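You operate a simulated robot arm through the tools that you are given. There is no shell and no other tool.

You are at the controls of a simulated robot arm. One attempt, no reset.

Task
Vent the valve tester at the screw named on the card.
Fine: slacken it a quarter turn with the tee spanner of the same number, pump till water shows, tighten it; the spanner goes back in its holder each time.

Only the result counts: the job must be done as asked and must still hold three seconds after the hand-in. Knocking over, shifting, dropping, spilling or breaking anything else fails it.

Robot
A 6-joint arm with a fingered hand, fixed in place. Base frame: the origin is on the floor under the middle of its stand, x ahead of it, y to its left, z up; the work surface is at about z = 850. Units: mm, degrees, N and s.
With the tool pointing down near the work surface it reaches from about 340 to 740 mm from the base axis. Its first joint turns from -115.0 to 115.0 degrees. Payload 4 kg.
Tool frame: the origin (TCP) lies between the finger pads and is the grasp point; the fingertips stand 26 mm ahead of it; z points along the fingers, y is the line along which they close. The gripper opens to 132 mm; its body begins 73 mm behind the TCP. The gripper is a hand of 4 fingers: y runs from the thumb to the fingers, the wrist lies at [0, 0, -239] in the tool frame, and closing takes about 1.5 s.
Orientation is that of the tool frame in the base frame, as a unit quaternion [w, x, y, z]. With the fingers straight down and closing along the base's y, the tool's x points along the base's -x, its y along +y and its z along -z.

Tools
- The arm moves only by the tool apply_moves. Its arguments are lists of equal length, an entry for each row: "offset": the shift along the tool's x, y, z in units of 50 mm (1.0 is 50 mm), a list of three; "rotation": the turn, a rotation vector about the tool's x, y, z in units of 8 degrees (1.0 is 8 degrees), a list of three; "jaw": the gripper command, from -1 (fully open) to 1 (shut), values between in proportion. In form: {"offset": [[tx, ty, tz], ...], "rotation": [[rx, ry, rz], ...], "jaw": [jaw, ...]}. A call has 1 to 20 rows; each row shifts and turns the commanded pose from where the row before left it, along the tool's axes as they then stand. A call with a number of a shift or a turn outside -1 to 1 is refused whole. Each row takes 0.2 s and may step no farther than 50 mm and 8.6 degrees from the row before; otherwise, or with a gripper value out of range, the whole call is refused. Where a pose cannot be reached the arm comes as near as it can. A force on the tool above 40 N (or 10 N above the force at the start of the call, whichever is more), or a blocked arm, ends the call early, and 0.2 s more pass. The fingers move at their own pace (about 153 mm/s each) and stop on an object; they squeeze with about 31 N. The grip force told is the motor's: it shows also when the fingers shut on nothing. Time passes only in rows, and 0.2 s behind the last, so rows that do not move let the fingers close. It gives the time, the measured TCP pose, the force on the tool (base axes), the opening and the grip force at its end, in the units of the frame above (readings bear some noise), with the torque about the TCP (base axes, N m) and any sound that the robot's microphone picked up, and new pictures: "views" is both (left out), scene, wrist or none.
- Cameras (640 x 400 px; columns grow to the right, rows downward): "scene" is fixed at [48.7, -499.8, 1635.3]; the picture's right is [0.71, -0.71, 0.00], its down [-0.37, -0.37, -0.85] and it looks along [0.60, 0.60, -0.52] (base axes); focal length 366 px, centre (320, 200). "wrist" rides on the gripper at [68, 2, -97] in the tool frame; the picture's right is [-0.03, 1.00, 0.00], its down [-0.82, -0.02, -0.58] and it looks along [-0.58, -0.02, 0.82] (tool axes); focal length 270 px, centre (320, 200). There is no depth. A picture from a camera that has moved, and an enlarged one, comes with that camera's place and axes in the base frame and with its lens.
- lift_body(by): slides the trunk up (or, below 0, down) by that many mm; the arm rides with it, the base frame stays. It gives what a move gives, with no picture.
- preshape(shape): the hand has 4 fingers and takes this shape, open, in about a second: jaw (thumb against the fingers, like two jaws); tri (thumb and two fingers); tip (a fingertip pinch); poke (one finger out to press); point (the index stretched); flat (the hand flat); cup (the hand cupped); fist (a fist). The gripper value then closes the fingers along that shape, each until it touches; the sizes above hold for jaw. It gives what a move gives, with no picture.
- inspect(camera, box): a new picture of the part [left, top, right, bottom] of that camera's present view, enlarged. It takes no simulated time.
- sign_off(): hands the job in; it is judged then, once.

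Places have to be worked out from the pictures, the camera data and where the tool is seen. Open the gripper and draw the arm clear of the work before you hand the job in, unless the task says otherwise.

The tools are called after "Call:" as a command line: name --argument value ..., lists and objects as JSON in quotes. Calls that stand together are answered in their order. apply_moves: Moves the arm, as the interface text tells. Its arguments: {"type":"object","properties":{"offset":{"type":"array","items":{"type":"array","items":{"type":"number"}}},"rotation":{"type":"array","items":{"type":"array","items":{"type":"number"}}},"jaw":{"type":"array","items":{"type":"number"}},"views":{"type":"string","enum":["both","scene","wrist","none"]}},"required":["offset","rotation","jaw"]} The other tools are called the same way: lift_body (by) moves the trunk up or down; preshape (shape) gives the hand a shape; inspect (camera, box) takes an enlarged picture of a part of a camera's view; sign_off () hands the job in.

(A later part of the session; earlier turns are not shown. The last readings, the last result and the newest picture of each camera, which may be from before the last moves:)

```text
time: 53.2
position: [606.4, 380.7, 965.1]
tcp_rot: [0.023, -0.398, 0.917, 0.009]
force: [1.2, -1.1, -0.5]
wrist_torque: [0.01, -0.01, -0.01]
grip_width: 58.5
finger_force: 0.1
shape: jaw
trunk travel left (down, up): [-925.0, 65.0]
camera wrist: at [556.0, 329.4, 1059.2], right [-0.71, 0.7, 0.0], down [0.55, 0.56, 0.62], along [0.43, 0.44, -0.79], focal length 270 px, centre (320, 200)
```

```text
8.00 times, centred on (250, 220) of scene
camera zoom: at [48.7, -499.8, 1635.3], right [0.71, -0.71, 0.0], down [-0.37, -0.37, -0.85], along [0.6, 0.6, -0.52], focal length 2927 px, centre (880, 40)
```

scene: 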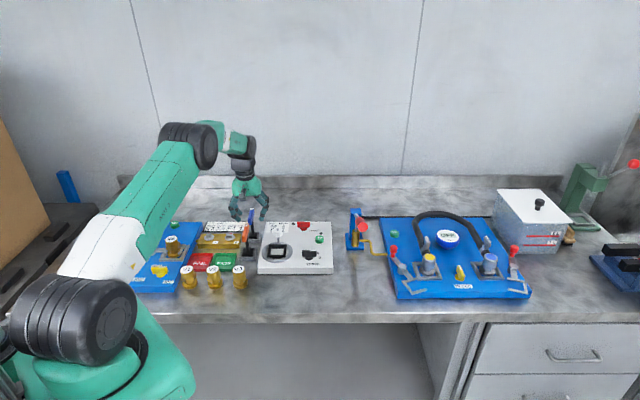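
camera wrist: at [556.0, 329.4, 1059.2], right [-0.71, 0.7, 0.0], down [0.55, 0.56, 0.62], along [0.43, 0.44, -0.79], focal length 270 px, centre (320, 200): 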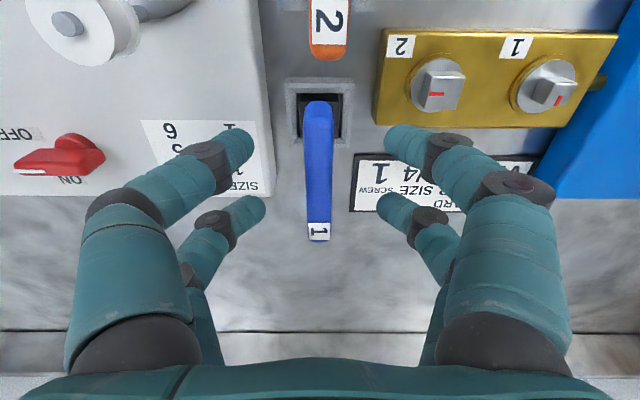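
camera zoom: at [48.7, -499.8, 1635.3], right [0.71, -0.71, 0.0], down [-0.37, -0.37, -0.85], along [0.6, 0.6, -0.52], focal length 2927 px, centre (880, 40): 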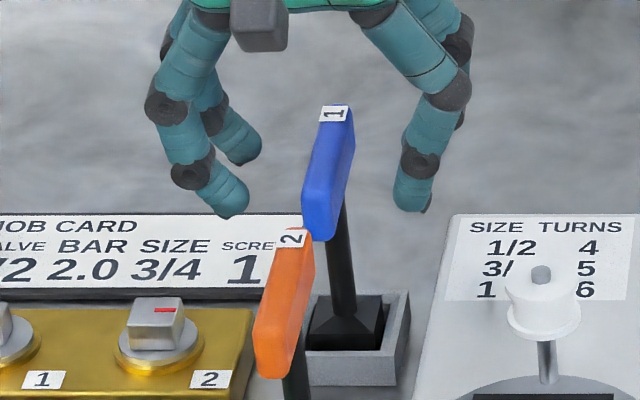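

Spanner 1 is back in its holder. I'll rise straight up, take out the tilt, and travel over the tester to look at the pump.

Call:
apply_moves --offset '[[-0.0148, 0, -0.3], [-0.0247, 0, -0.5], [-0.0345, 0, -0.7], [-0.0345, 0, -0.7], [-0.0345, 0, -0.7], [0, 0, 0], [0.203, 0.792, 0], [0.203, 0.792, 0], [0.203, 0.792, 0], [0.203, 0.792, 0], [0.203, 0.792, 0], [0.203, 0.792, 0], [0.203, 0.792, 0], [0.203, 0.792, 0], [0.203, 0.792, 0], [0.203, 0.792, 0], [0, 0, 0]]' --rotation '[[0, 0, 0], [0, 0, 0], [0, 0, 0], [0, 0, 0], [0, 0, 0], [0, 0.354, 0], [0, 0, 0], [0, 0, 0], [0, 0, 0], [0, 0, 0], [0, 0, 0], [0, 0, 0], [0, 0, 0], [0, 0, 0], [0, 0, 0], [0, 0, 0], [0, 0, 0]]' --jaw '[0.1, 0.1, 0, 0, 0, 0, 0, 0, 0, 0, 0, 0, 0, 0, 0, 0, 0]'

Call:
inspect --camera "scene" --box '[190, 200, 280, 260]'

```text
time: 56.8
position: [249.0, 579.4, 1110.5]
tcp_rot: [0.0, -0.397, 0.918, -0.001]
force: [-0.9, 0.0, 0.1]
wrist_torque: [0.0, 0.02, 0.0]
grip_width: 65.5
finger_force: 0.1
shape: jaw
trunk travel left (down, up): [-925.0, 65.0]
camera wrist: at [202.0, 531.1, 1207.6], right [-0.71, 0.7, 0.0], down [0.57, 0.58, 0.58], along [0.41, 0.41, -0.82], focal length 270 px, centre (320, 200)
```

scene: 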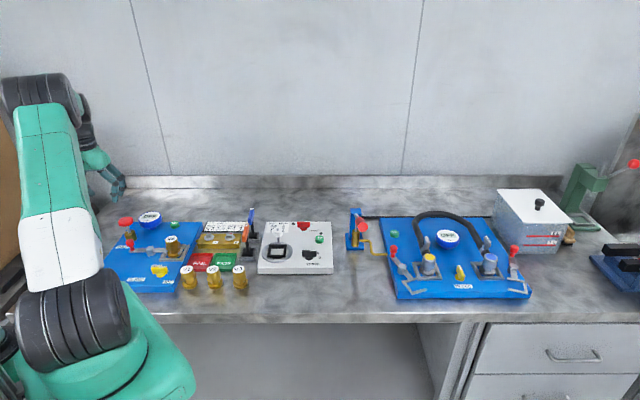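
wrist: 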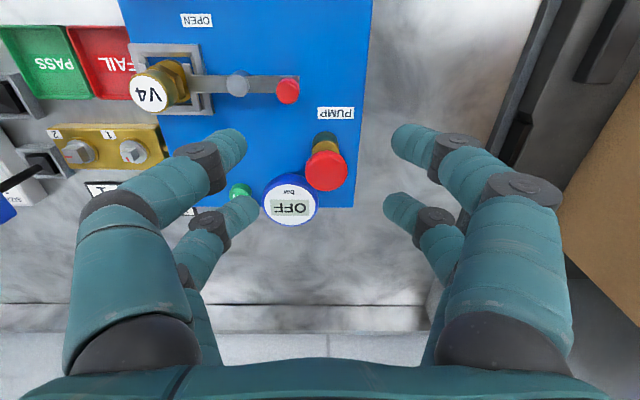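

```text
6.67 times, centred on (235, 230) of scene
camera zoom: at [48.7, -499.8, 1635.3], right [0.71, -0.71, 0.0], down [-0.37, -0.37, -0.85], along [0.6, 0.6, -0.52], focal length 2439 px, centre (887, 0)
```

zoom: 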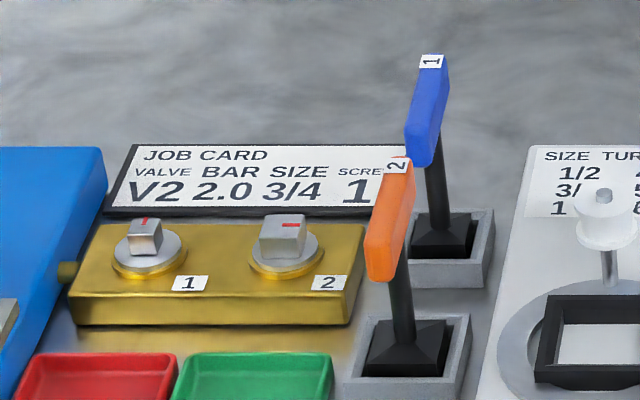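

Scene confirms spanner 1 is seated and screw 1's mark points to the back. Now I'll examine the pump knob closely.

Call:
inspect --camera "wrist" --box '[250, 90, 390, 230]'

Call:
inspect --camera "scene" --box '[100, 200, 170, 260]'

```text
2.86 times, centred on (320, 160) of wrist
camera zoom: at [202.0, 531.1, 1207.6], right [-0.71, 0.7, 0.0], down [0.57, 0.58, 0.58], along [0.41, 0.41, -0.82], focal length 772 px, centre (320, 314)
```

zoom: 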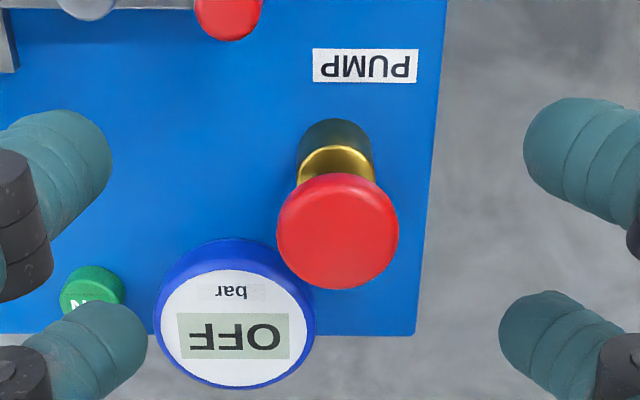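

```text
6.67 times, centred on (135, 230) of scene
camera zoom: at [48.7, -499.8, 1635.3], right [0.71, -0.71, 0.0], down [-0.37, -0.37, -0.85], along [0.6, 0.6, -0.52], focal length 2439 px, centre (1553, 0)
```

zoom: 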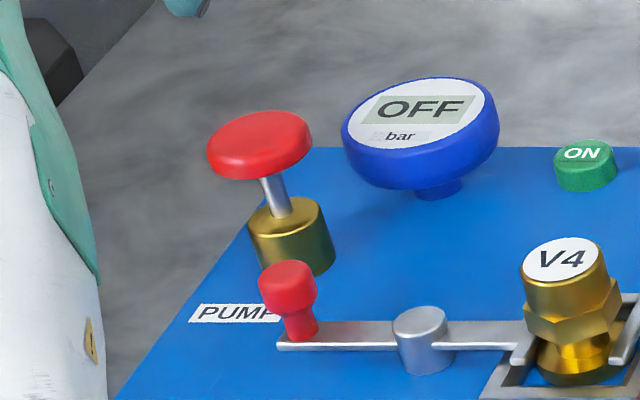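

The pump cap is a 44 mm red disc centred near (293, 633) with its top at z ≈ 960, sprung or sliding on a rod. The gauge rim is lower at z ≈ 924, about 20 mm away. I'll form the poke shape and see where the pressing finger is.

Call:
preshape --shape "poke"

Call:
inspect --camera "wrist" --box '[0, 0, 640, 400]'

Call:
inspect --camera "scene" --box '[60, 120, 180, 220]'

```text
time: 57.7
position: [250.5, 579.1, 1110.4]
tcp_rot: [0.001, -0.398, 0.918, -0.001]
force: [0.2, 0.1, -0.1]
wrist_torque: [-0.02, 0.0, -0.02]
grip_width: 0.0
finger_force: 0.0
shape: poke
trunk travel left (down, up): [-925.0, 65.0]
```

```text
1.00 times, centred on (320, 200) of wrist (not enlarged: the box is as wide or as high as the picture)
camera zoom: at [201.9, 531.1, 1207.6], right [-0.71, 0.7, 0.0], down [0.57, 0.58, 0.58], along [0.41, 0.41, -0.82], focal length 270 px, centre (320, 200)
```

zoom: 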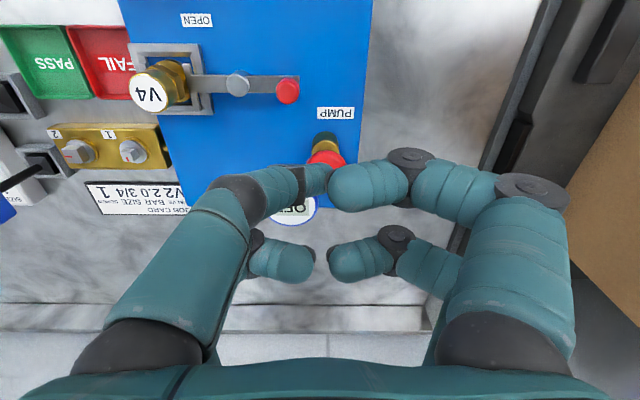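

```text
4.00 times, centred on (120, 170) of scene
camera zoom: at [48.7, -499.8, 1635.3], right [0.71, -0.71, 0.0], down [-0.37, -0.37, -0.85], along [0.6, 0.6, -0.52], focal length 1464 px, centre (1120, 320)
```

zoom: 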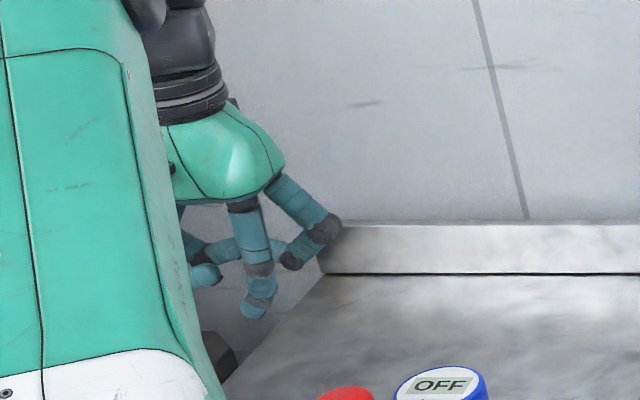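

The extended poke fingertip sits near the tool axis about 26 mm ahead of the TCP. I'll move it over the cap centre, down to about 12 mm above the cap.

Call:
apply_moves --offset '[[-0.647, 0.03, 0], [-0.647, 0.03, 0], [0, 0, 0.7], [0, 0, 0.7], [0, 0, 0.64], [0, 0, 0]]' --rotation '[[0, 0, 0], [0, 0, 0], [0, 0, 0], [0, 0, 0], [0, 0, 0], [0, 0, 0]]' --jaw '[-1, -1, -1, -1, -1, -1]'

Call:
inspect --camera "scene" --box '[90, 180, 190, 260]'

Call:
inspect --camera "wrist" --box '[180, 80, 460, 300]'

```text
time: 59.1
position: [289.6, 625.6, 1008.6]
tcp_rot: [-0.001, -0.398, 0.917, 0.0]
force: [0.3, 0.0, 0.4]
wrist_torque: [0.01, -0.03, -0.03]
grip_width: 0.0
finger_force: 0.1
shape: poke
trunk travel left (down, up): [-925.0, 65.0]
camera wrist: at [241.9, 578.1, 1105.1], right [-0.71, 0.7, 0.0], down [0.57, 0.58, 0.58], along [0.41, 0.41, -0.82], focal length 270 px, centre (320, 200)
```

scene: 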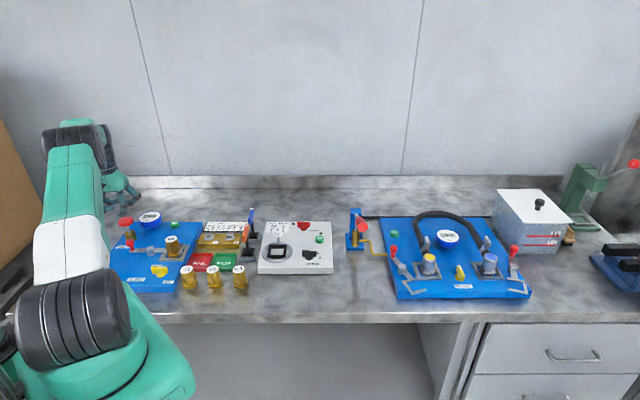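
wrist: 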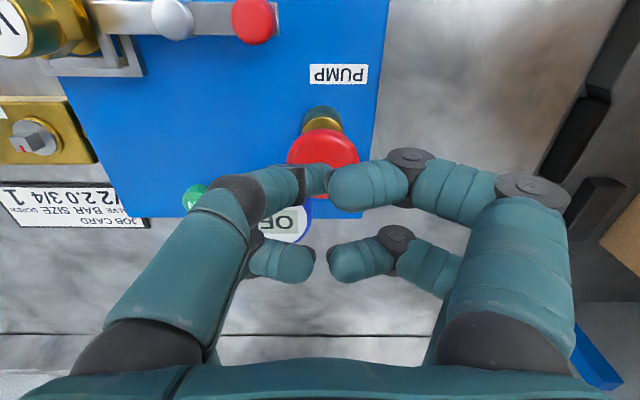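

```text
5.00 times, centred on (140, 220) of scene
camera zoom: at [48.7, -499.8, 1635.3], right [0.71, -0.71, 0.0], down [-0.37, -0.37, -0.85], along [0.6, 0.6, -0.52], focal length 1829 px, centre (1220, 100)
```

zoom: 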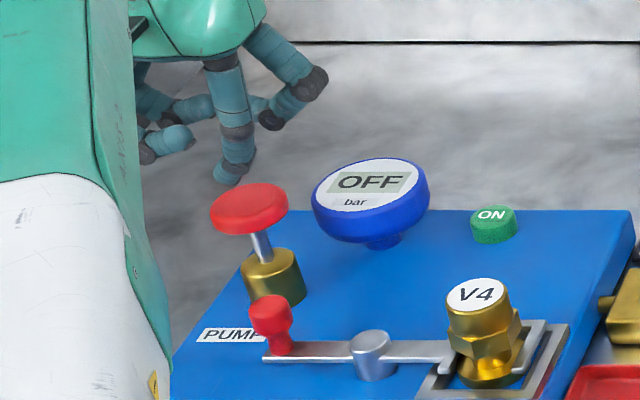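

```text
1.82 times, centred on (320, 190) of wrist
camera zoom: at [241.9, 578.1, 1105.1], right [-0.71, 0.7, 0.0], down [0.57, 0.58, 0.58], along [0.41, 0.41, -0.82], focal length 491 px, centre (320, 218)
```

zoom: 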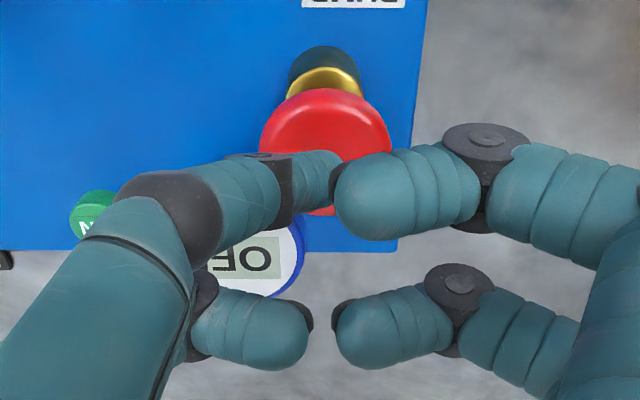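

I'll zoom in on the fingertip in both views to place it relative to the cap.

Call:
inspect --camera "wrist" --box '[270, 120, 370, 220]'

Call:
inspect --camera "scene" --box '[115, 190, 165, 240]'

```text
4.00 times, centred on (320, 170) of wrist
camera zoom: at [241.9, 578.1, 1105.1], right [-0.71, 0.7, 0.0], down [0.57, 0.58, 0.58], along [0.41, 0.41, -0.82], focal length 1081 px, centre (320, 320)
```

zoom: 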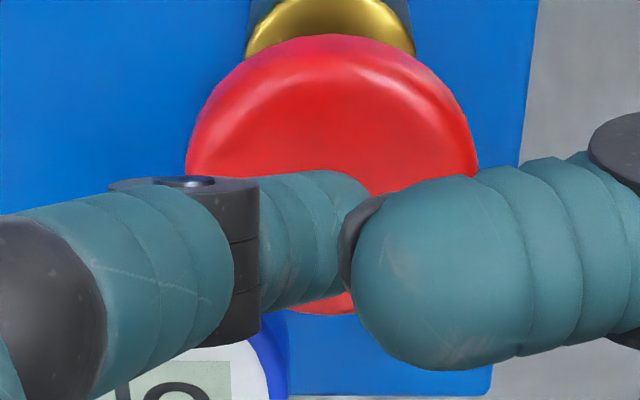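

```text
8.00 times, centred on (140, 215) of scene
camera zoom: at [48.7, -499.8, 1635.3], right [0.71, -0.71, 0.0], down [-0.37, -0.37, -0.85], along [0.6, 0.6, -0.52], focal length 2927 px, centre (1760, 80)
```

zoom: 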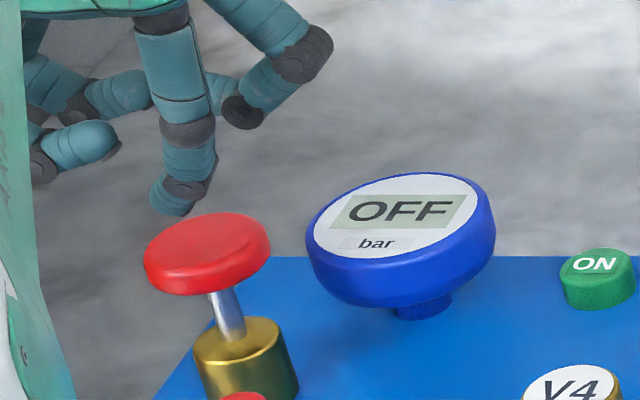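

The fingertip looks about 3–10 mm to +y of the cap's centre and slightly forward. I'll shift −6 mm in y and −2 mm in x, then lower toward the cap, watching the force.

Call:
apply_moves --offset '[[-0.04, -0.12, 0], [0, 0, 0.2], [0, 0, 0]]' --rotation '[[0, 0, 0], [0, 0, 0], [0, 0, 0]]' --jaw '[-1, -1, -1]' --views "none"

Call:
inspect --camera "scene" --box '[115, 190, 165, 240]'

Call:
inspect --camera "wrist" --box '[270, 120, 370, 220]'

```text
time: 59.9
position: [294.4, 623.5, 998.5]
tcp_rot: [0.0, -0.398, 0.917, 0.0]
force: [-0.4, -0.1, 1.2]
wrist_torque: [-0.03, -0.01, 0.05]
grip_width: 0.0
finger_force: 0.1
shape: poke
trunk travel left (down, up): [-925.0, 65.0]
```

```text
8.00 times, centred on (140, 215) of scene
camera zoom: at [48.7, -499.8, 1635.3], right [0.71, -0.71, 0.0], down [-0.37, -0.37, -0.85], along [0.6, 0.6, -0.52], focal length 2927 px, centre (1760, 80)
```

zoom: 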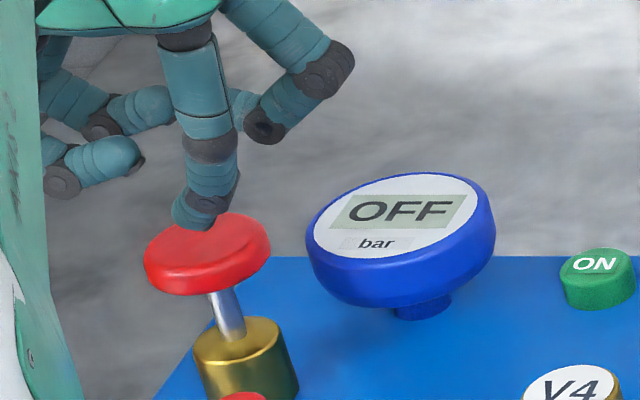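

```text
4.00 times, centred on (320, 170) of wrist
camera zoom: at [247.3, 576.2, 1096.3], right [-0.71, 0.7, 0.0], down [0.57, 0.58, 0.58], along [0.41, 0.41, -0.82], focal length 1081 px, centre (320, 320)
```

zoom: 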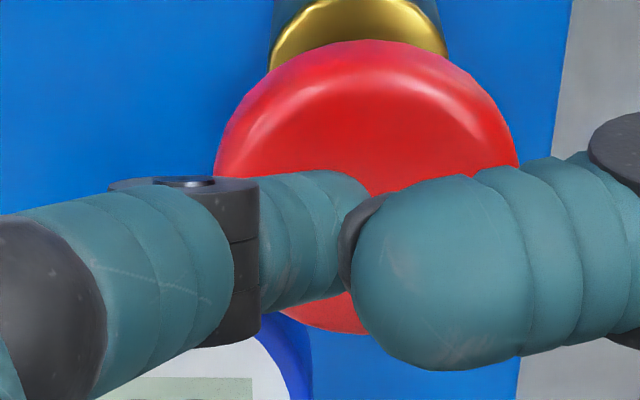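

The fingertip is right over the cap, near its centre. I'll press down gradually.

Call:
apply_moves --offset '[[0, -0.06, 0.1], [0, 0, 0.1], [0, 0, 0.1], [0, 0, 0]]' --rotation '[[0, 0, 0], [0, 0, 0], [0, 0, 0], [0, 0, 0]]' --jaw '[-1, -1, -1, -1]' --views "none"

Call:
inspect --camera "scene" --box '[115, 190, 165, 240]'

```text
time: 60.9
position: [297.7, 622.6, 983.7]
tcp_rot: [0.0, -0.398, 0.918, -0.001]
force: [0.0, -0.1, 2.6]
wrist_torque: [0.01, 0.03, -0.01]
grip_width: 0.0
finger_force: 0.0
shape: poke
trunk travel left (down, up): [-925.0, 65.0]
```

```text
8.00 times, centred on (140, 215) of scene
camera zoom: at [48.7, -499.8, 1635.3], right [0.71, -0.71, 0.0], down [-0.37, -0.37, -0.85], along [0.6, 0.6, -0.52], focal length 2927 px, centre (1760, 80)
```

zoom: 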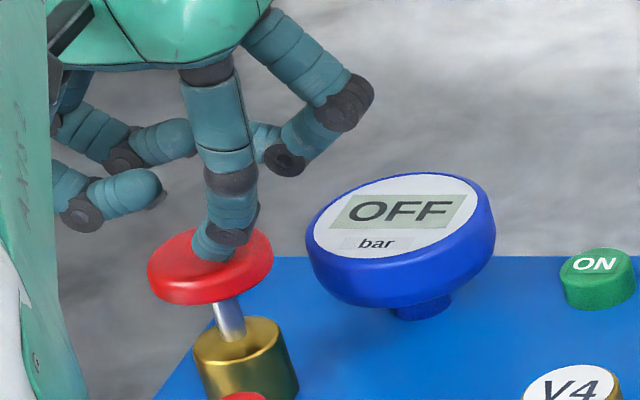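

The cap is going down under only 2.6 N. I'll continue the stroke.

Call:
apply_moves --offset '[[0, 0, 0.1], [0, 0, 0.1], [0, 0, 0.1], [0, 0, 0]]' --rotation '[[0, 0, 0], [0, 0, 0], [0, 0, 0], [0, 0, 0]]' --jaw '[-1, -1, -1, -1]' --views "none"

Call:
inspect --camera "scene" --box '[115, 190, 165, 240]'

Call:
inspect --camera "scene" --box '[195, 215, 245, 250]'

```text
time: 61.9
position: [299.0, 621.8, 969.6]
tcp_rot: [0.0, -0.398, 0.917, -0.001]
force: [-0.4, -0.4, 4.1]
wrist_torque: [-0.01, 0.02, -0.01]
grip_width: 0.1
finger_force: 0.1
shape: poke
trunk travel left (down, up): [-925.0, 65.0]
```

```text
8.00 times, centred on (140, 215) of scene
camera zoom: at [48.7, -499.8, 1635.3], right [0.71, -0.71, 0.0], down [-0.37, -0.37, -0.85], along [0.6, 0.6, -0.52], focal length 2927 px, centre (1760, 80)
```

zoom: 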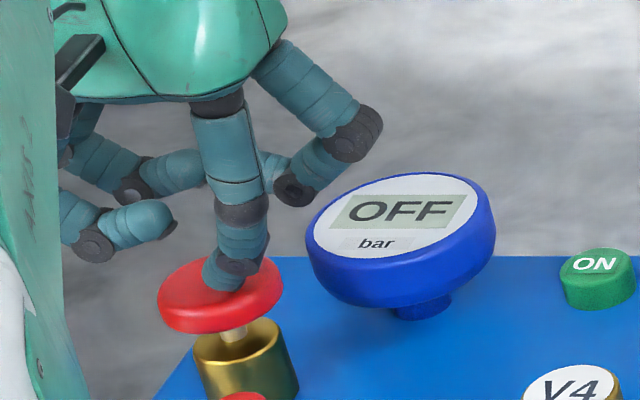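

```text
11.43 times, centred on (220, 232) of scene
camera zoom: at [48.7, -499.8, 1635.3], right [0.71, -0.71, 0.0], down [-0.37, -0.37, -0.85], along [0.6, 0.6, -0.52], focal length 4182 px, centre (1463, -171)
```

zoom: 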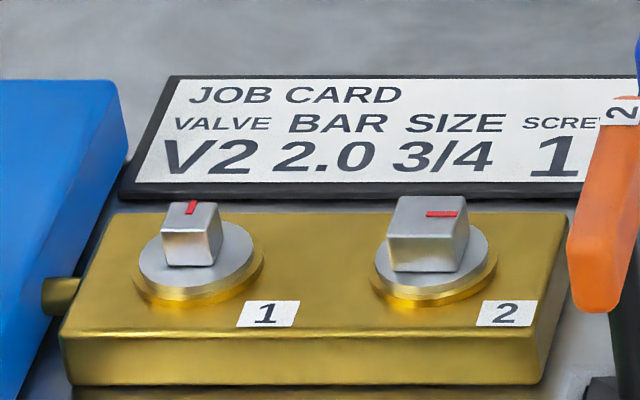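

No water at the screw yet. I'll finish the stroke another 8 mm.

Call:
apply_moves --offset '[[0, 0, 0.06], [0, 0, 0.06], [0, 0, 0.04], [0, 0, 0]]' --rotation '[[0, 0, 0], [0, 0, 0], [0, 0, 0], [0, 0, 0]]' --jaw '[-1, -1, -1, -1]' --views "none"

Call:
inspect --camera "scene" --box '[115, 190, 165, 240]'

Call:
inspect --camera "scene" --box '[195, 215, 245, 250]'

```text
time: 62.9
position: [298.0, 620.1, 962.5]
tcp_rot: [0.001, -0.398, 0.917, -0.001]
force: [0.1, 0.1, 11.4]
wrist_torque: [0.02, 0.02, 0.0]
grip_width: 0.0
finger_force: 0.1
shape: poke
trunk travel left (down, up): [-925.0, 65.0]
```

```text
8.00 times, centred on (140, 215) of scene
camera zoom: at [48.7, -499.8, 1635.3], right [0.71, -0.71, 0.0], down [-0.37, -0.37, -0.85], along [0.6, 0.6, -0.52], focal length 2927 px, centre (1760, 80)
```

zoom: 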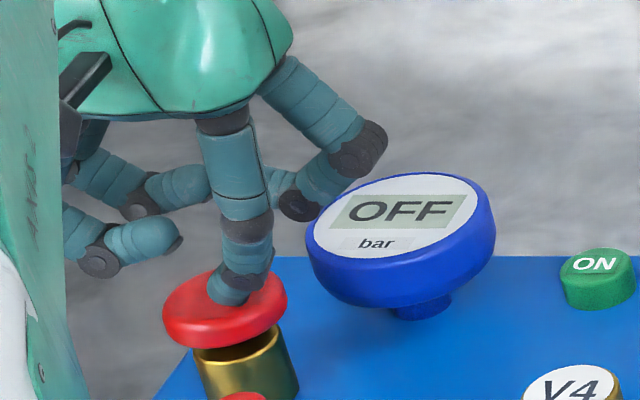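

```text
11.43 times, centred on (220, 232) of scene
camera zoom: at [48.7, -499.8, 1635.3], right [0.71, -0.71, 0.0], down [-0.37, -0.37, -0.85], along [0.6, 0.6, -0.52], focal length 4182 px, centre (1463, -171)
```

zoom: 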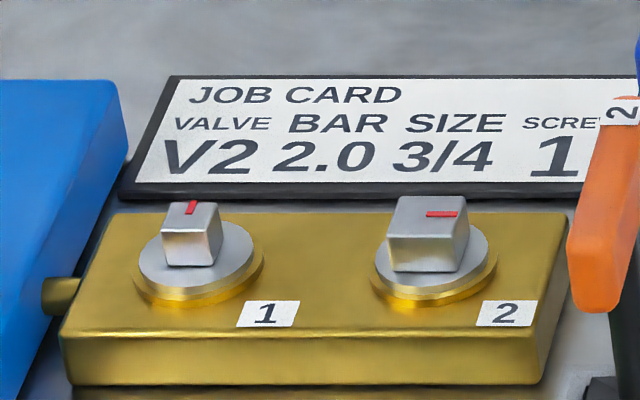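

The pump bottomed out at 11 N. I'll raise to let it return and check for water after this stroke.

Call:
apply_moves --offset '[[0, 0, -0.2], [0, 0, -0.2], [0, 0, -0.2], [0, 0, 0], [0, 0, 0]]' --rotation '[[0, 0, 0], [0, 0, 0], [0, 0, 0], [0, 0, 0], [0, 0, 0]]' --jaw '[-1, -1, -1, -1, -1]' --views "none"

Call:
inspect --camera "scene" --box '[115, 190, 165, 240]'

Call:
inspect --camera "scene" --box '[195, 215, 245, 250]'

```text
time: 64.1
position: [299.0, 623.2, 989.5]
tcp_rot: [-0.001, -0.397, 0.918, -0.002]
force: [0.7, -0.3, -0.1]
wrist_torque: [-0.02, 0.02, 0.0]
grip_width: 0.0
finger_force: 0.0
shape: poke
trunk travel left (down, up): [-925.0, 65.0]
```

```text
8.00 times, centred on (140, 215) of scene
camera zoom: at [48.7, -499.8, 1635.3], right [0.71, -0.71, 0.0], down [-0.37, -0.37, -0.85], along [0.6, 0.6, -0.52], focal length 2927 px, centre (1760, 80)
```

zoom: 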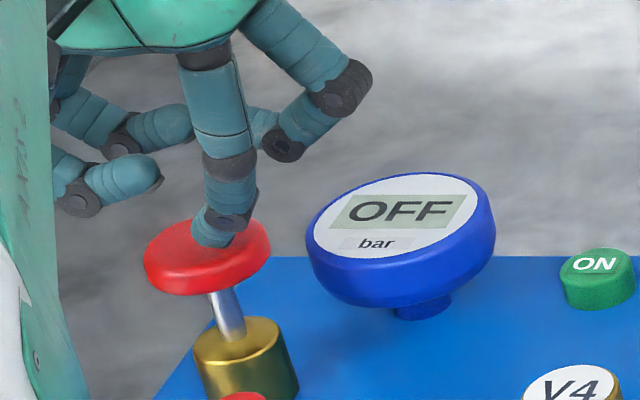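

```text
11.43 times, centred on (220, 232) of scene
camera zoom: at [48.7, -499.8, 1635.3], right [0.71, -0.71, 0.0], down [-0.37, -0.37, -0.85], along [0.6, 0.6, -0.52], focal length 4182 px, centre (1463, -171)
```

zoom: 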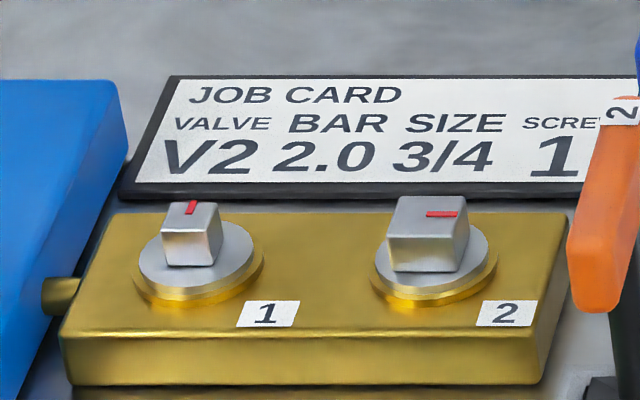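

The pump springs back and there's no water yet. Second full stroke.

Call:
apply_moves --offset '[[0, 0, 0.2], [0, 0, 0.2], [0, 0, 0.19], [0, 0, 0], [0, 0, -0.2], [0, 0, -0.2], [0, 0, -0.19], [0, 0, 0], [0, 0, 0]]' --rotation '[[0, 0, 0], [0, 0, 0], [0, 0, 0], [0, 0, 0], [0, 0, 0], [0, 0, 0], [0, 0, 0], [0, 0, 0], [0, 0, 0]]' --jaw '[-1, -1, -1, -1, -1, -1, -1, -1, -1]' --views "none"

Call:
inspect --camera "scene" --box '[195, 215, 245, 250]'

Call:
inspect --camera "scene" --box '[115, 190, 165, 240]'

```text
time: 66.1
position: [297.8, 621.6, 990.7]
tcp_rot: [-0.001, -0.398, 0.917, -0.001]
force: [0.1, -0.8, 0.3]
wrist_torque: [-0.01, -0.01, 0.01]
grip_width: 0.2
finger_force: 0.1
shape: poke
trunk travel left (down, up): [-925.0, 65.0]
```

```text
11.43 times, centred on (220, 232) of scene
camera zoom: at [48.7, -499.8, 1635.3], right [0.71, -0.71, 0.0], down [-0.37, -0.37, -0.85], along [0.6, 0.6, -0.52], focal length 4182 px, centre (1463, -171)
```

zoom: 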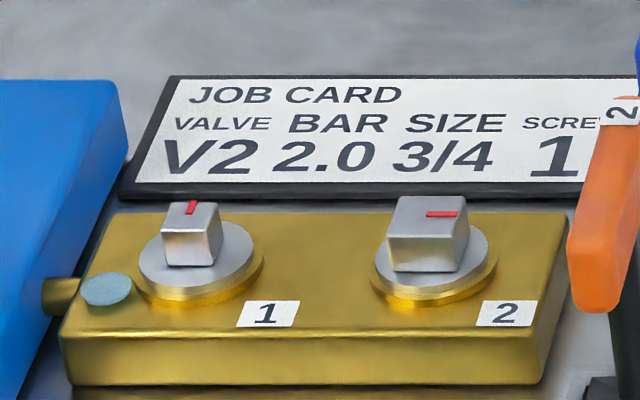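

```text
8.00 times, centred on (140, 215) of scene
camera zoom: at [48.7, -499.8, 1635.3], right [0.71, -0.71, 0.0], down [-0.37, -0.37, -0.85], along [0.6, 0.6, -0.52], focal length 2927 px, centre (1760, 80)
```

zoom: 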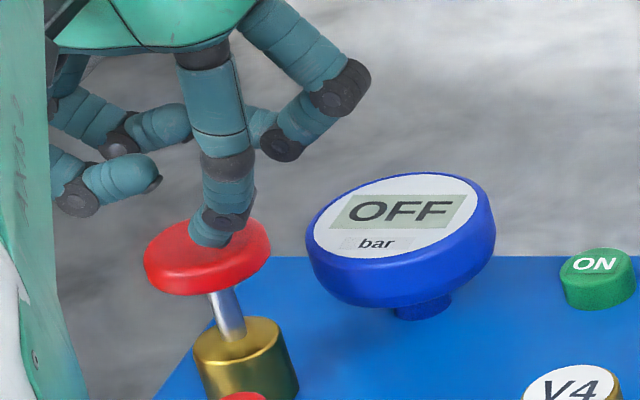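

A pale-blue spot has appeared on the brass block beside screw 1. I'll zoom in to confirm it is water.

Call:
inspect --camera "scene" --box '[196, 225, 221, 245]'

Call:
inspect --camera "wrist" --box '[0, 60, 200, 240]'

```text
16.00 times, centred on (208, 235) of scene
camera zoom: at [48.7, -499.8, 1635.3], right [0.71, -0.71, 0.0], down [-0.37, -0.37, -0.85], along [0.6, 0.6, -0.52], focal length 5854 px, centre (2104, -360)
```

zoom: 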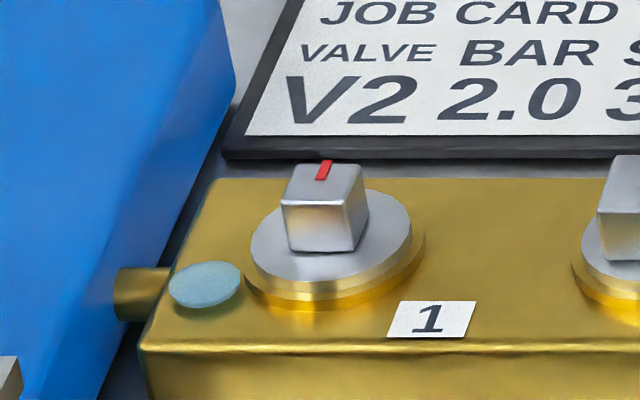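

```text
2.22 times, centred on (100, 150) of wrist
camera zoom: at [250.5, 573.4, 1087.8], right [-0.71, 0.7, 0.0], down [0.57, 0.58, 0.58], along [0.41, 0.41, -0.82], focal length 601 px, centre (809, 311)
```

zoom: 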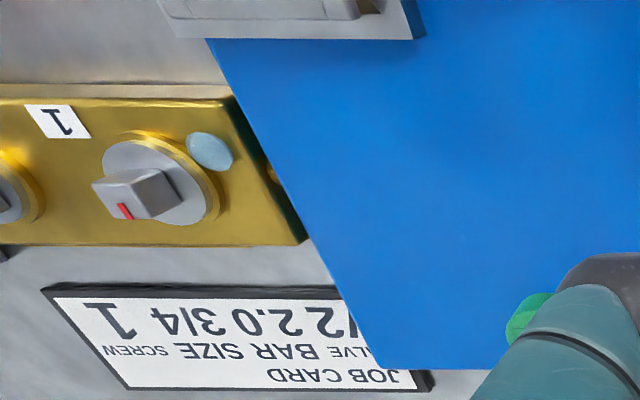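

Water is showing at screw 1 after two strokes, so I'll stop pumping. I'll rise clear of the pump, go back to the jaw shape, and return to spanner 1.

Call:
apply_moves --offset '[[0, 0, -0.6], [0, 0, -0.9], [0, 0, -0.9], [0, 0, 0]]' --rotation '[[0, 0, 0], [0, 0, 0], [0, 0, 0], [0, 0, 0]]' --jaw '[-1, -1, -1, -1]' --views "none"

Call:
preshape --shape "jaw"

Call:
apply_moves --offset '[[-0.0588, -0.78, 0], [-0.0588, -0.78, 0], [-0.0588, -0.78, 0], [-0.0588, -0.78, 0], [-0.0588, -0.78, 0], [-0.0588, -0.78, 0], [-0.0588, -0.78, 0], [-0.0588, -0.78, 0], [-0.0588, -0.78, 0], [-0.0588, -0.78, 0], [0, 0, 0.6], [0, 0, 0]]' --rotation '[[0, 0, 0], [0, 0, 0], [0, 0, 0], [0, 0, 0], [0, 0, 0], [0, 0, 0], [0, 0, 0], [0, 0, 0], [0, 0, 0], [0, 0, 0], [0, 0, 0.19], [0, 0, 0]]' --jaw '[0, 0, 0, 0, 0, 0, 0, 0, 0, 0, 0, 0]'

Call:
inspect --camera "wrist" --box '[270, 50, 370, 200]'

```text
time: 67.1
position: [296.5, 623.3, 1110.7]
tcp_rot: [-0.001, -0.398, 0.918, -0.001]
force: [-0.1, 0.1, -0.1]
wrist_torque: [-0.03, -0.01, 0.01]
grip_width: 0.2
finger_force: 0.0
shape: poke
trunk travel left (down, up): [-925.0, 65.0]
```

```text
time: 68.0
position: [296.9, 623.6, 1110.8]
tcp_rot: [0.0, -0.399, 0.917, -0.001]
force: [0.2, 0.2, -0.3]
wrist_torque: [-0.01, 0.0, -0.02]
grip_width: 131.7
finger_force: 0.0
shape: jaw
trunk travel left (down, up): [-925.0, 65.0]
```

```text
time: 70.6
position: [603.2, 378.4, 1081.7]
tcp_rot: [-0.001, -0.385, 0.923, -0.001]
force: [-0.5, 0.3, 0.0]
wrist_torque: [-0.02, -0.03, 0.03]
grip_width: 66.7
finger_force: 0.0
shape: jaw
trunk travel left (down, up): [-925.0, 65.0]
camera wrist: at [554.6, 331.2, 1179.5], right [-0.69, 0.72, 0.0], down [0.59, 0.57, 0.58], along [0.42, 0.4, -0.82], focal length 270 px, centre (320, 200)
```

scene: 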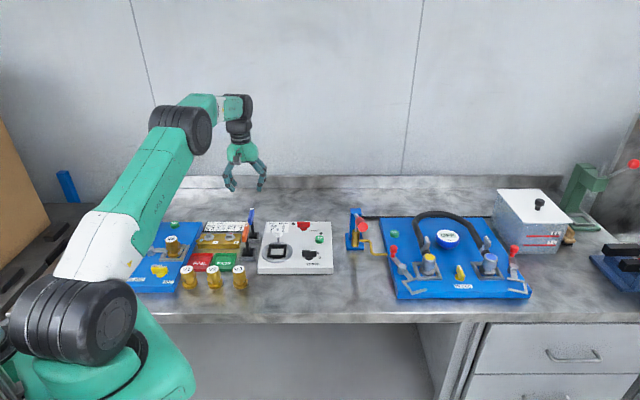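
wrist: 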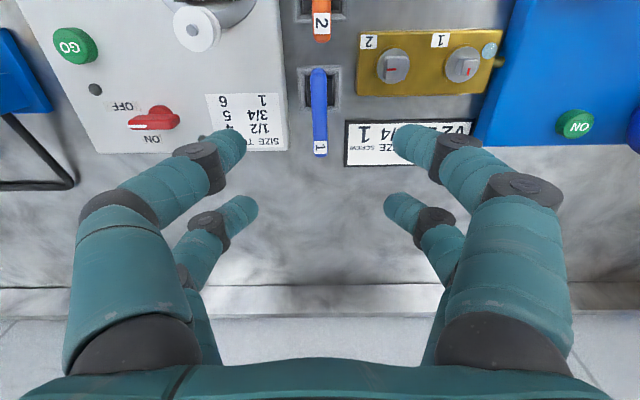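

```text
2.67 times, centred on (320, 125) of wrist
camera zoom: at [554.6, 331.2, 1179.5], right [-0.69, 0.72, 0.0], down [0.59, 0.57, 0.58], along [0.42, 0.4, -0.82], focal length 721 px, centre (320, 400)
```

zoom: 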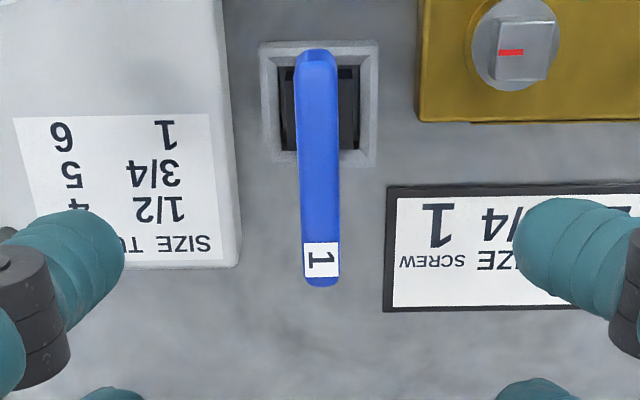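

The bar is lined up with the hand and about 5.5 mm ahead in −x. I'll descend to grasp height.

Call:
apply_moves --offset '[[-0.11, -0.008, 0.4], [0, 0, 0.6], [0, 0, 0.6], [0, 0, 0.5], [0, 0, 0.2], [0, 0, 0]]' --rotation '[[0, 0, 0], [0, 0, 0], [0, 0, 0], [0, 0, 0], [0, 0, 0], [0, 0, 0]]' --jaw '[0, 0, 0, 0, 0, 0]'

Call:
inspect --camera "scene" --box '[225, 190, 275, 240]'

Call:
inspect --camera "wrist" --box '[220, 60, 420, 260]'

```text
time: 72.0
position: [607.7, 382.9, 965.8]
tcp_rot: [0.0, -0.386, 0.922, -0.001]
force: [0.4, 0.1, 1.0]
wrist_torque: [0.02, -0.01, -0.01]
grip_width: 66.4
finger_force: 0.1
shape: jaw
trunk travel left (down, up): [-925.0, 65.0]
camera wrist: at [558.8, 335.2, 1062.8], right [-0.69, 0.72, 0.0], down [0.59, 0.57, 0.58], along [0.42, 0.4, -0.82], focal length 270 px, centre (320, 200)
```

scene: 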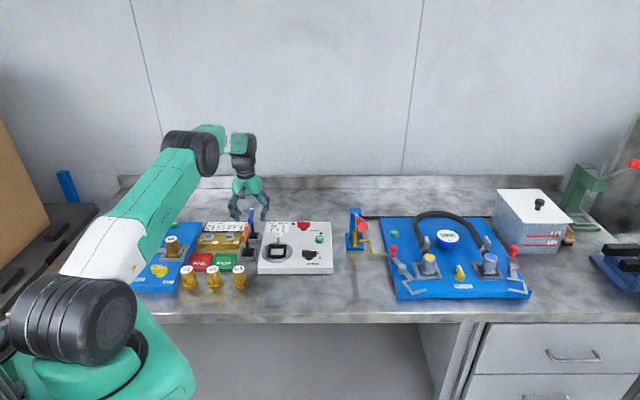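
wrist: 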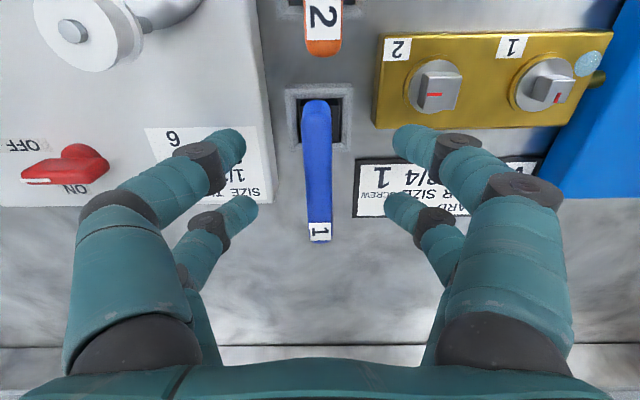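

```text
8.00 times, centred on (250, 215) of scene
camera zoom: at [48.7, -499.8, 1635.3], right [0.71, -0.71, 0.0], down [-0.37, -0.37, -0.85], along [0.6, 0.6, -0.52], focal length 2927 px, centre (880, 80)
```

zoom: 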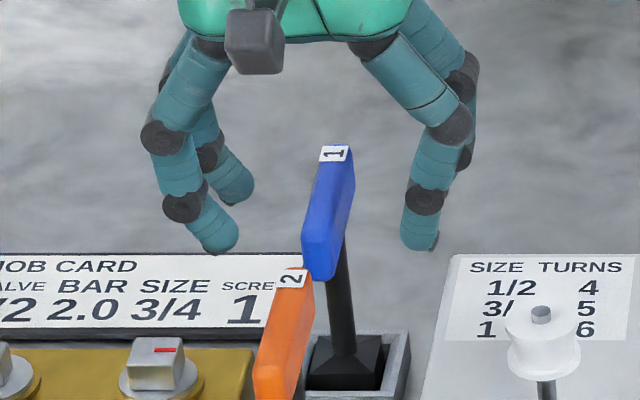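

```text
2.00 times, centred on (320, 160) of wrist
camera zoom: at [558.8, 335.2, 1062.8], right [-0.69, 0.72, 0.0], down [0.59, 0.57, 0.58], along [0.42, 0.4, -0.82], focal length 541 px, centre (320, 280)
```

zoom: 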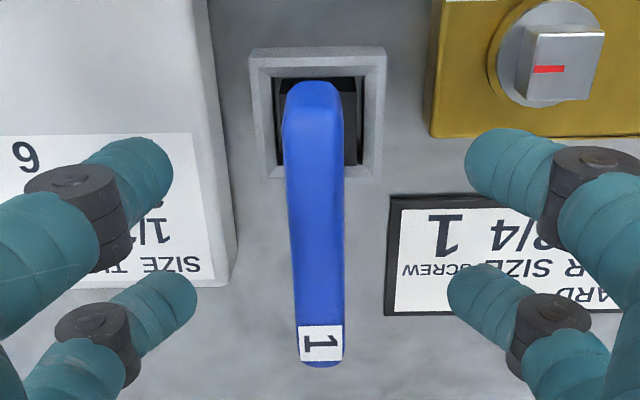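

Same height as the previous good grasp, and the bar is 0.6 mm to −y. I'll centre on it and close gradually.

Call:
apply_moves --offset '[[0, -0.012, 0], [0, 0, 0], [0, 0, 0], [0, 0, 0], [0, 0, 0], [0, 0, 0], [0, 0, 0], [0, 0, 0], [0, 0, 0], [0, 0, 0], [0, 0, 0]]' --rotation '[[0, 0, 0], [0, 0, 0], [0, 0, 0], [0, 0, 0], [0, 0, 0], [0, 0, 0], [0, 0, 0], [0, 0, 0], [0, 0, 0], [0, 0, 0], [0, 0, 0]]' --jaw '[0.2, 0.4, 0.5, 0.6, 0.7, 0.8, 0.9, 1, 1, 1, 1]'

Call:
inspect --camera "scene" --box '[225, 190, 275, 240]'

Call:
inspect --camera "wrist" --box '[220, 60, 420, 260]'

```text
time: 74.4
position: [606.8, 381.7, 965.2]
tcp_rot: [0.0, -0.386, 0.922, 0.0]
force: [0.4, 0.5, -0.2]
wrist_torque: [0.02, -0.03, -0.01]
grip_width: 7.4
finger_force: 30.6
shape: jaw
trunk travel left (down, up): [-925.0, 65.0]
camera wrist: at [559.2, 334.5, 1063.2], right [-0.69, 0.72, 0.0], down [0.59, 0.57, 0.58], along [0.42, 0.4, -0.82], focal length 270 px, centre (320, 200)
```

scene: 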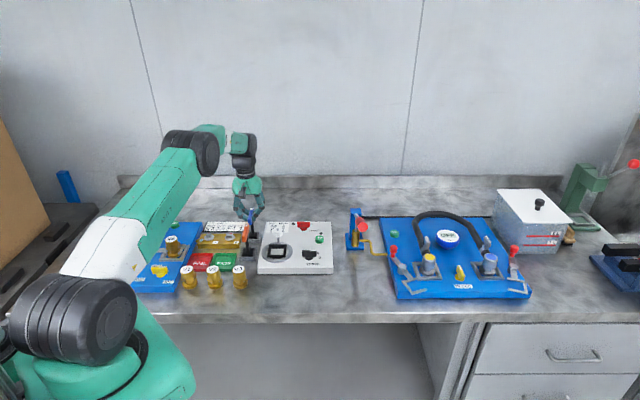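
wrist: 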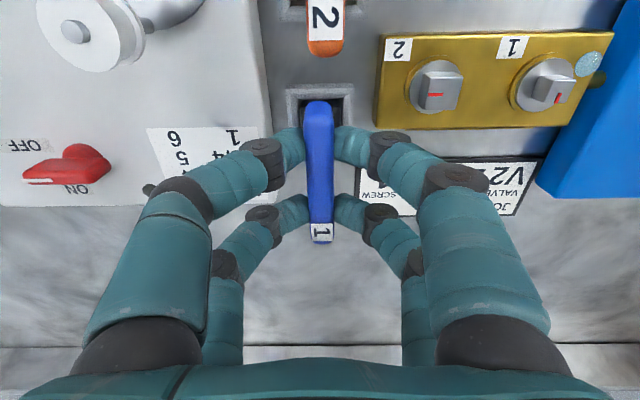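

```text
8.00 times, centred on (250, 215) of scene
camera zoom: at [48.7, -499.8, 1635.3], right [0.71, -0.71, 0.0], down [-0.37, -0.37, -0.85], along [0.6, 0.6, -0.52], focal length 2927 px, centre (880, 80)
```

zoom: 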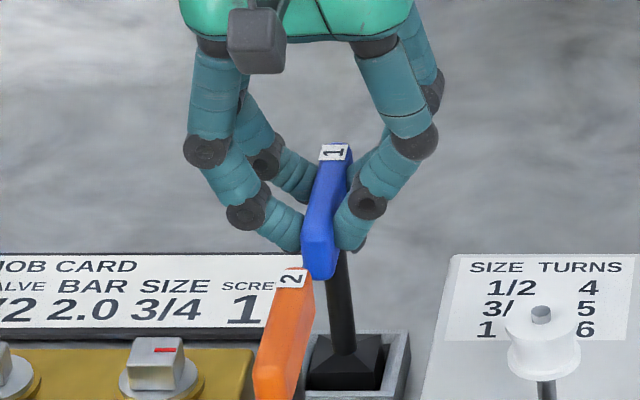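

```text
2.00 times, centred on (320, 160) of wrist
camera zoom: at [559.2, 334.5, 1063.2], right [-0.69, 0.72, 0.0], down [0.59, 0.57, 0.58], along [0.42, 0.4, -0.82], focal length 541 px, centre (320, 280)
```

zoom: 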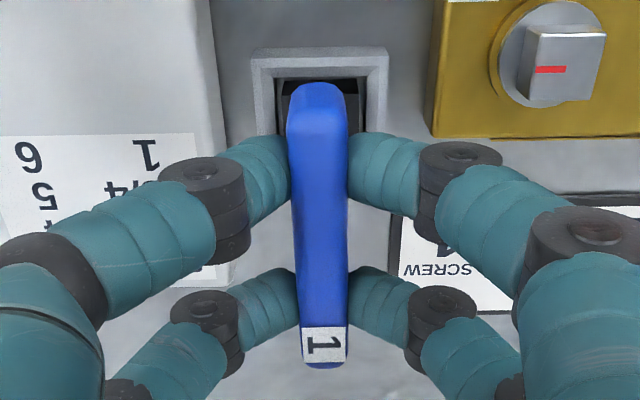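

I have a firm grip on the bar, aligned. I'll lift straight up and carry it to the viewing spot just behind screw 1.

Call:
apply_moves --offset '[[0, 0, -0.2], [0, 0, -0.4], [0, 0, -0.4], [0, 0, -0.4], [0, 0, -0.3], [0, 0, 0], [-0.06, 0.4, 0], [-0.06, 0.6, 0], [-0.06, 0.6, 0], [-0.06, 0.6, 0], [0, 0.4, 0], [0, 0.29, 0], [0, 0, 0], [0, 0, 0]]' --rotation '[[0, 0, 0], [0, 0, 0], [0, 0, 0], [0, 0, 0], [0, 0, 0], [0, 0, 0], [0, 0, 0], [0, 0, 0], [0, 0, 0], [0, 0, 0], [0, 0, 0], [0, 0, 0], [0, 0, 0], [0, 0, 0]]' --jaw '[1, 1, 1, 1, 1, 1, 1, 1, 1, 1, 1, 1, 1, 1]'

Call:
inspect --camera "scene" --box '[190, 190, 240, 240]'

Call:
inspect --camera "wrist" --box '[280, 10, 380, 110]'

```text
time: 77.4
position: [513.6, 490.8, 1051.0]
tcp_rot: [-0.001, -0.386, 0.923, -0.001]
force: [-0.3, 0.2, -3.0]
wrist_torque: [-0.01, 0.0, 0.0]
grip_width: 7.0
finger_force: 30.9
shape: jaw
trunk travel left (down, up): [-925.0, 65.0]
camera wrist: at [464.4, 444.3, 1147.9], right [-0.69, 0.72, 0.0], down [0.59, 0.57, 0.58], along [0.42, 0.4, -0.82], focal length 270 px, centre (320, 200)
```

scene: 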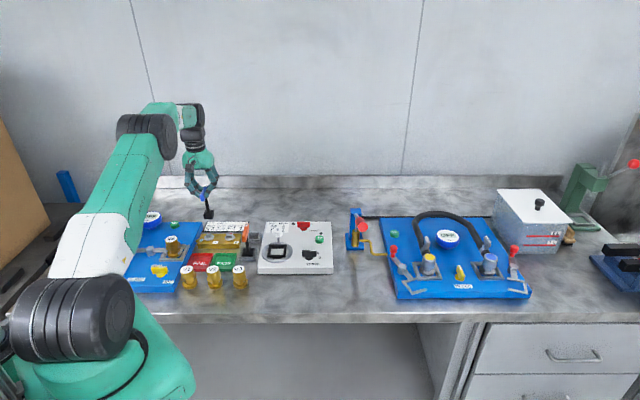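
wrist: 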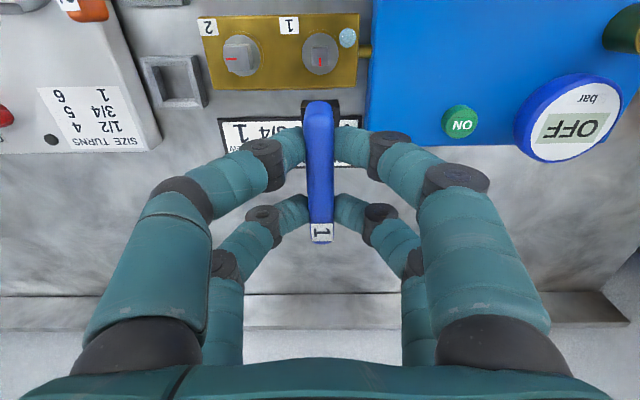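

```text
8.00 times, centred on (215, 215) of scene
camera zoom: at [48.7, -499.8, 1635.3], right [0.71, -0.71, 0.0], down [-0.37, -0.37, -0.85], along [0.6, 0.6, -0.52], focal length 2927 px, centre (1160, 80)
```

zoom: 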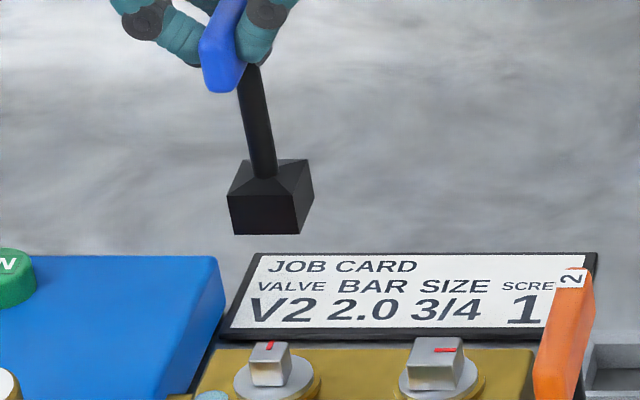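

```text
4.00 times, centred on (330, 60) of wrist
camera zoom: at [464.4, 444.3, 1147.9], right [-0.69, 0.72, 0.0], down [0.59, 0.57, 0.58], along [0.42, 0.4, -0.82], focal length 1081 px, centre (280, 760)
```

zoom: 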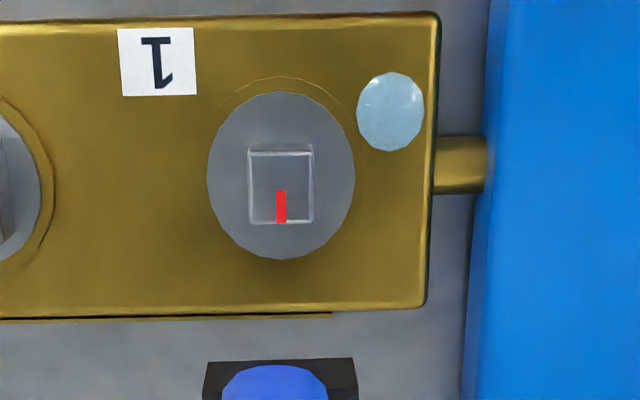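

The mark points straight back and the water drop is visible beside screw 1. The socket-to-head offset is (+37.5, +0.8) mm, so I'll move over the screw and lower to about 8 mm above it.

Call:
apply_moves --offset '[[0.3, 0.008, 0], [0.3, 0.008, 0], [0.15, 0, 0], [0, 0, 0], [0, 0, 0.3], [0, 0, 0.3], [0, 0, 0.14], [0, 0, 0], [0, 0, 0]]' --rotation '[[0, 0, 0], [0, 0, 0], [0, 0, 0], [0, 0, 0], [0, 0, 0], [0, 0, 0], [0, 0, 0], [0, 0, 0], [0, 0, 0]]' --jaw '[1, 1, 1, 1, 1, 1, 1, 1, 1]' --views "none"

Call:
inspect --camera "scene" --box '[200, 222, 225, 240]'

Call:
inspect --camera "wrist" --box '[285, 65, 365, 115]'

```text
time: 79.4
position: [487.9, 463.5, 1013.6]
tcp_rot: [0.0, -0.386, 0.923, -0.001]
force: [0.4, -0.7, -2.7]
wrist_torque: [0.01, -0.03, -0.01]
grip_width: 7.3
finger_force: 31.2
shape: jaw
trunk travel left (down, up): [-925.0, 65.0]
```

```text
16.00 times, centred on (212, 231) of scene
camera zoom: at [48.7, -499.8, 1635.3], right [0.71, -0.71, 0.0], down [-0.37, -0.37, -0.85], along [0.6, 0.6, -0.52], focal length 5854 px, centre (2040, -296)
```

zoom: 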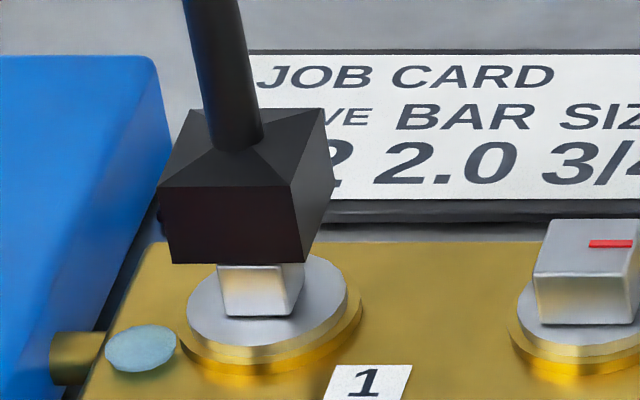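

```text
8.00 times, centred on (325, 90) of wrist
camera zoom: at [438.1, 417.2, 1110.7], right [-0.69, 0.72, 0.0], down [0.59, 0.57, 0.58], along [0.42, 0.4, -0.82], focal length 2162 px, centre (280, 1080)
```

zoom: 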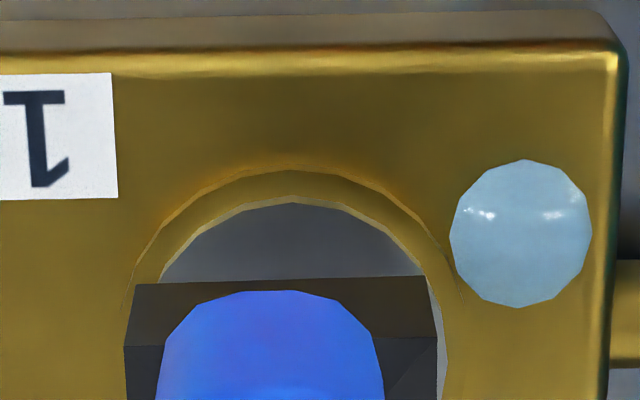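

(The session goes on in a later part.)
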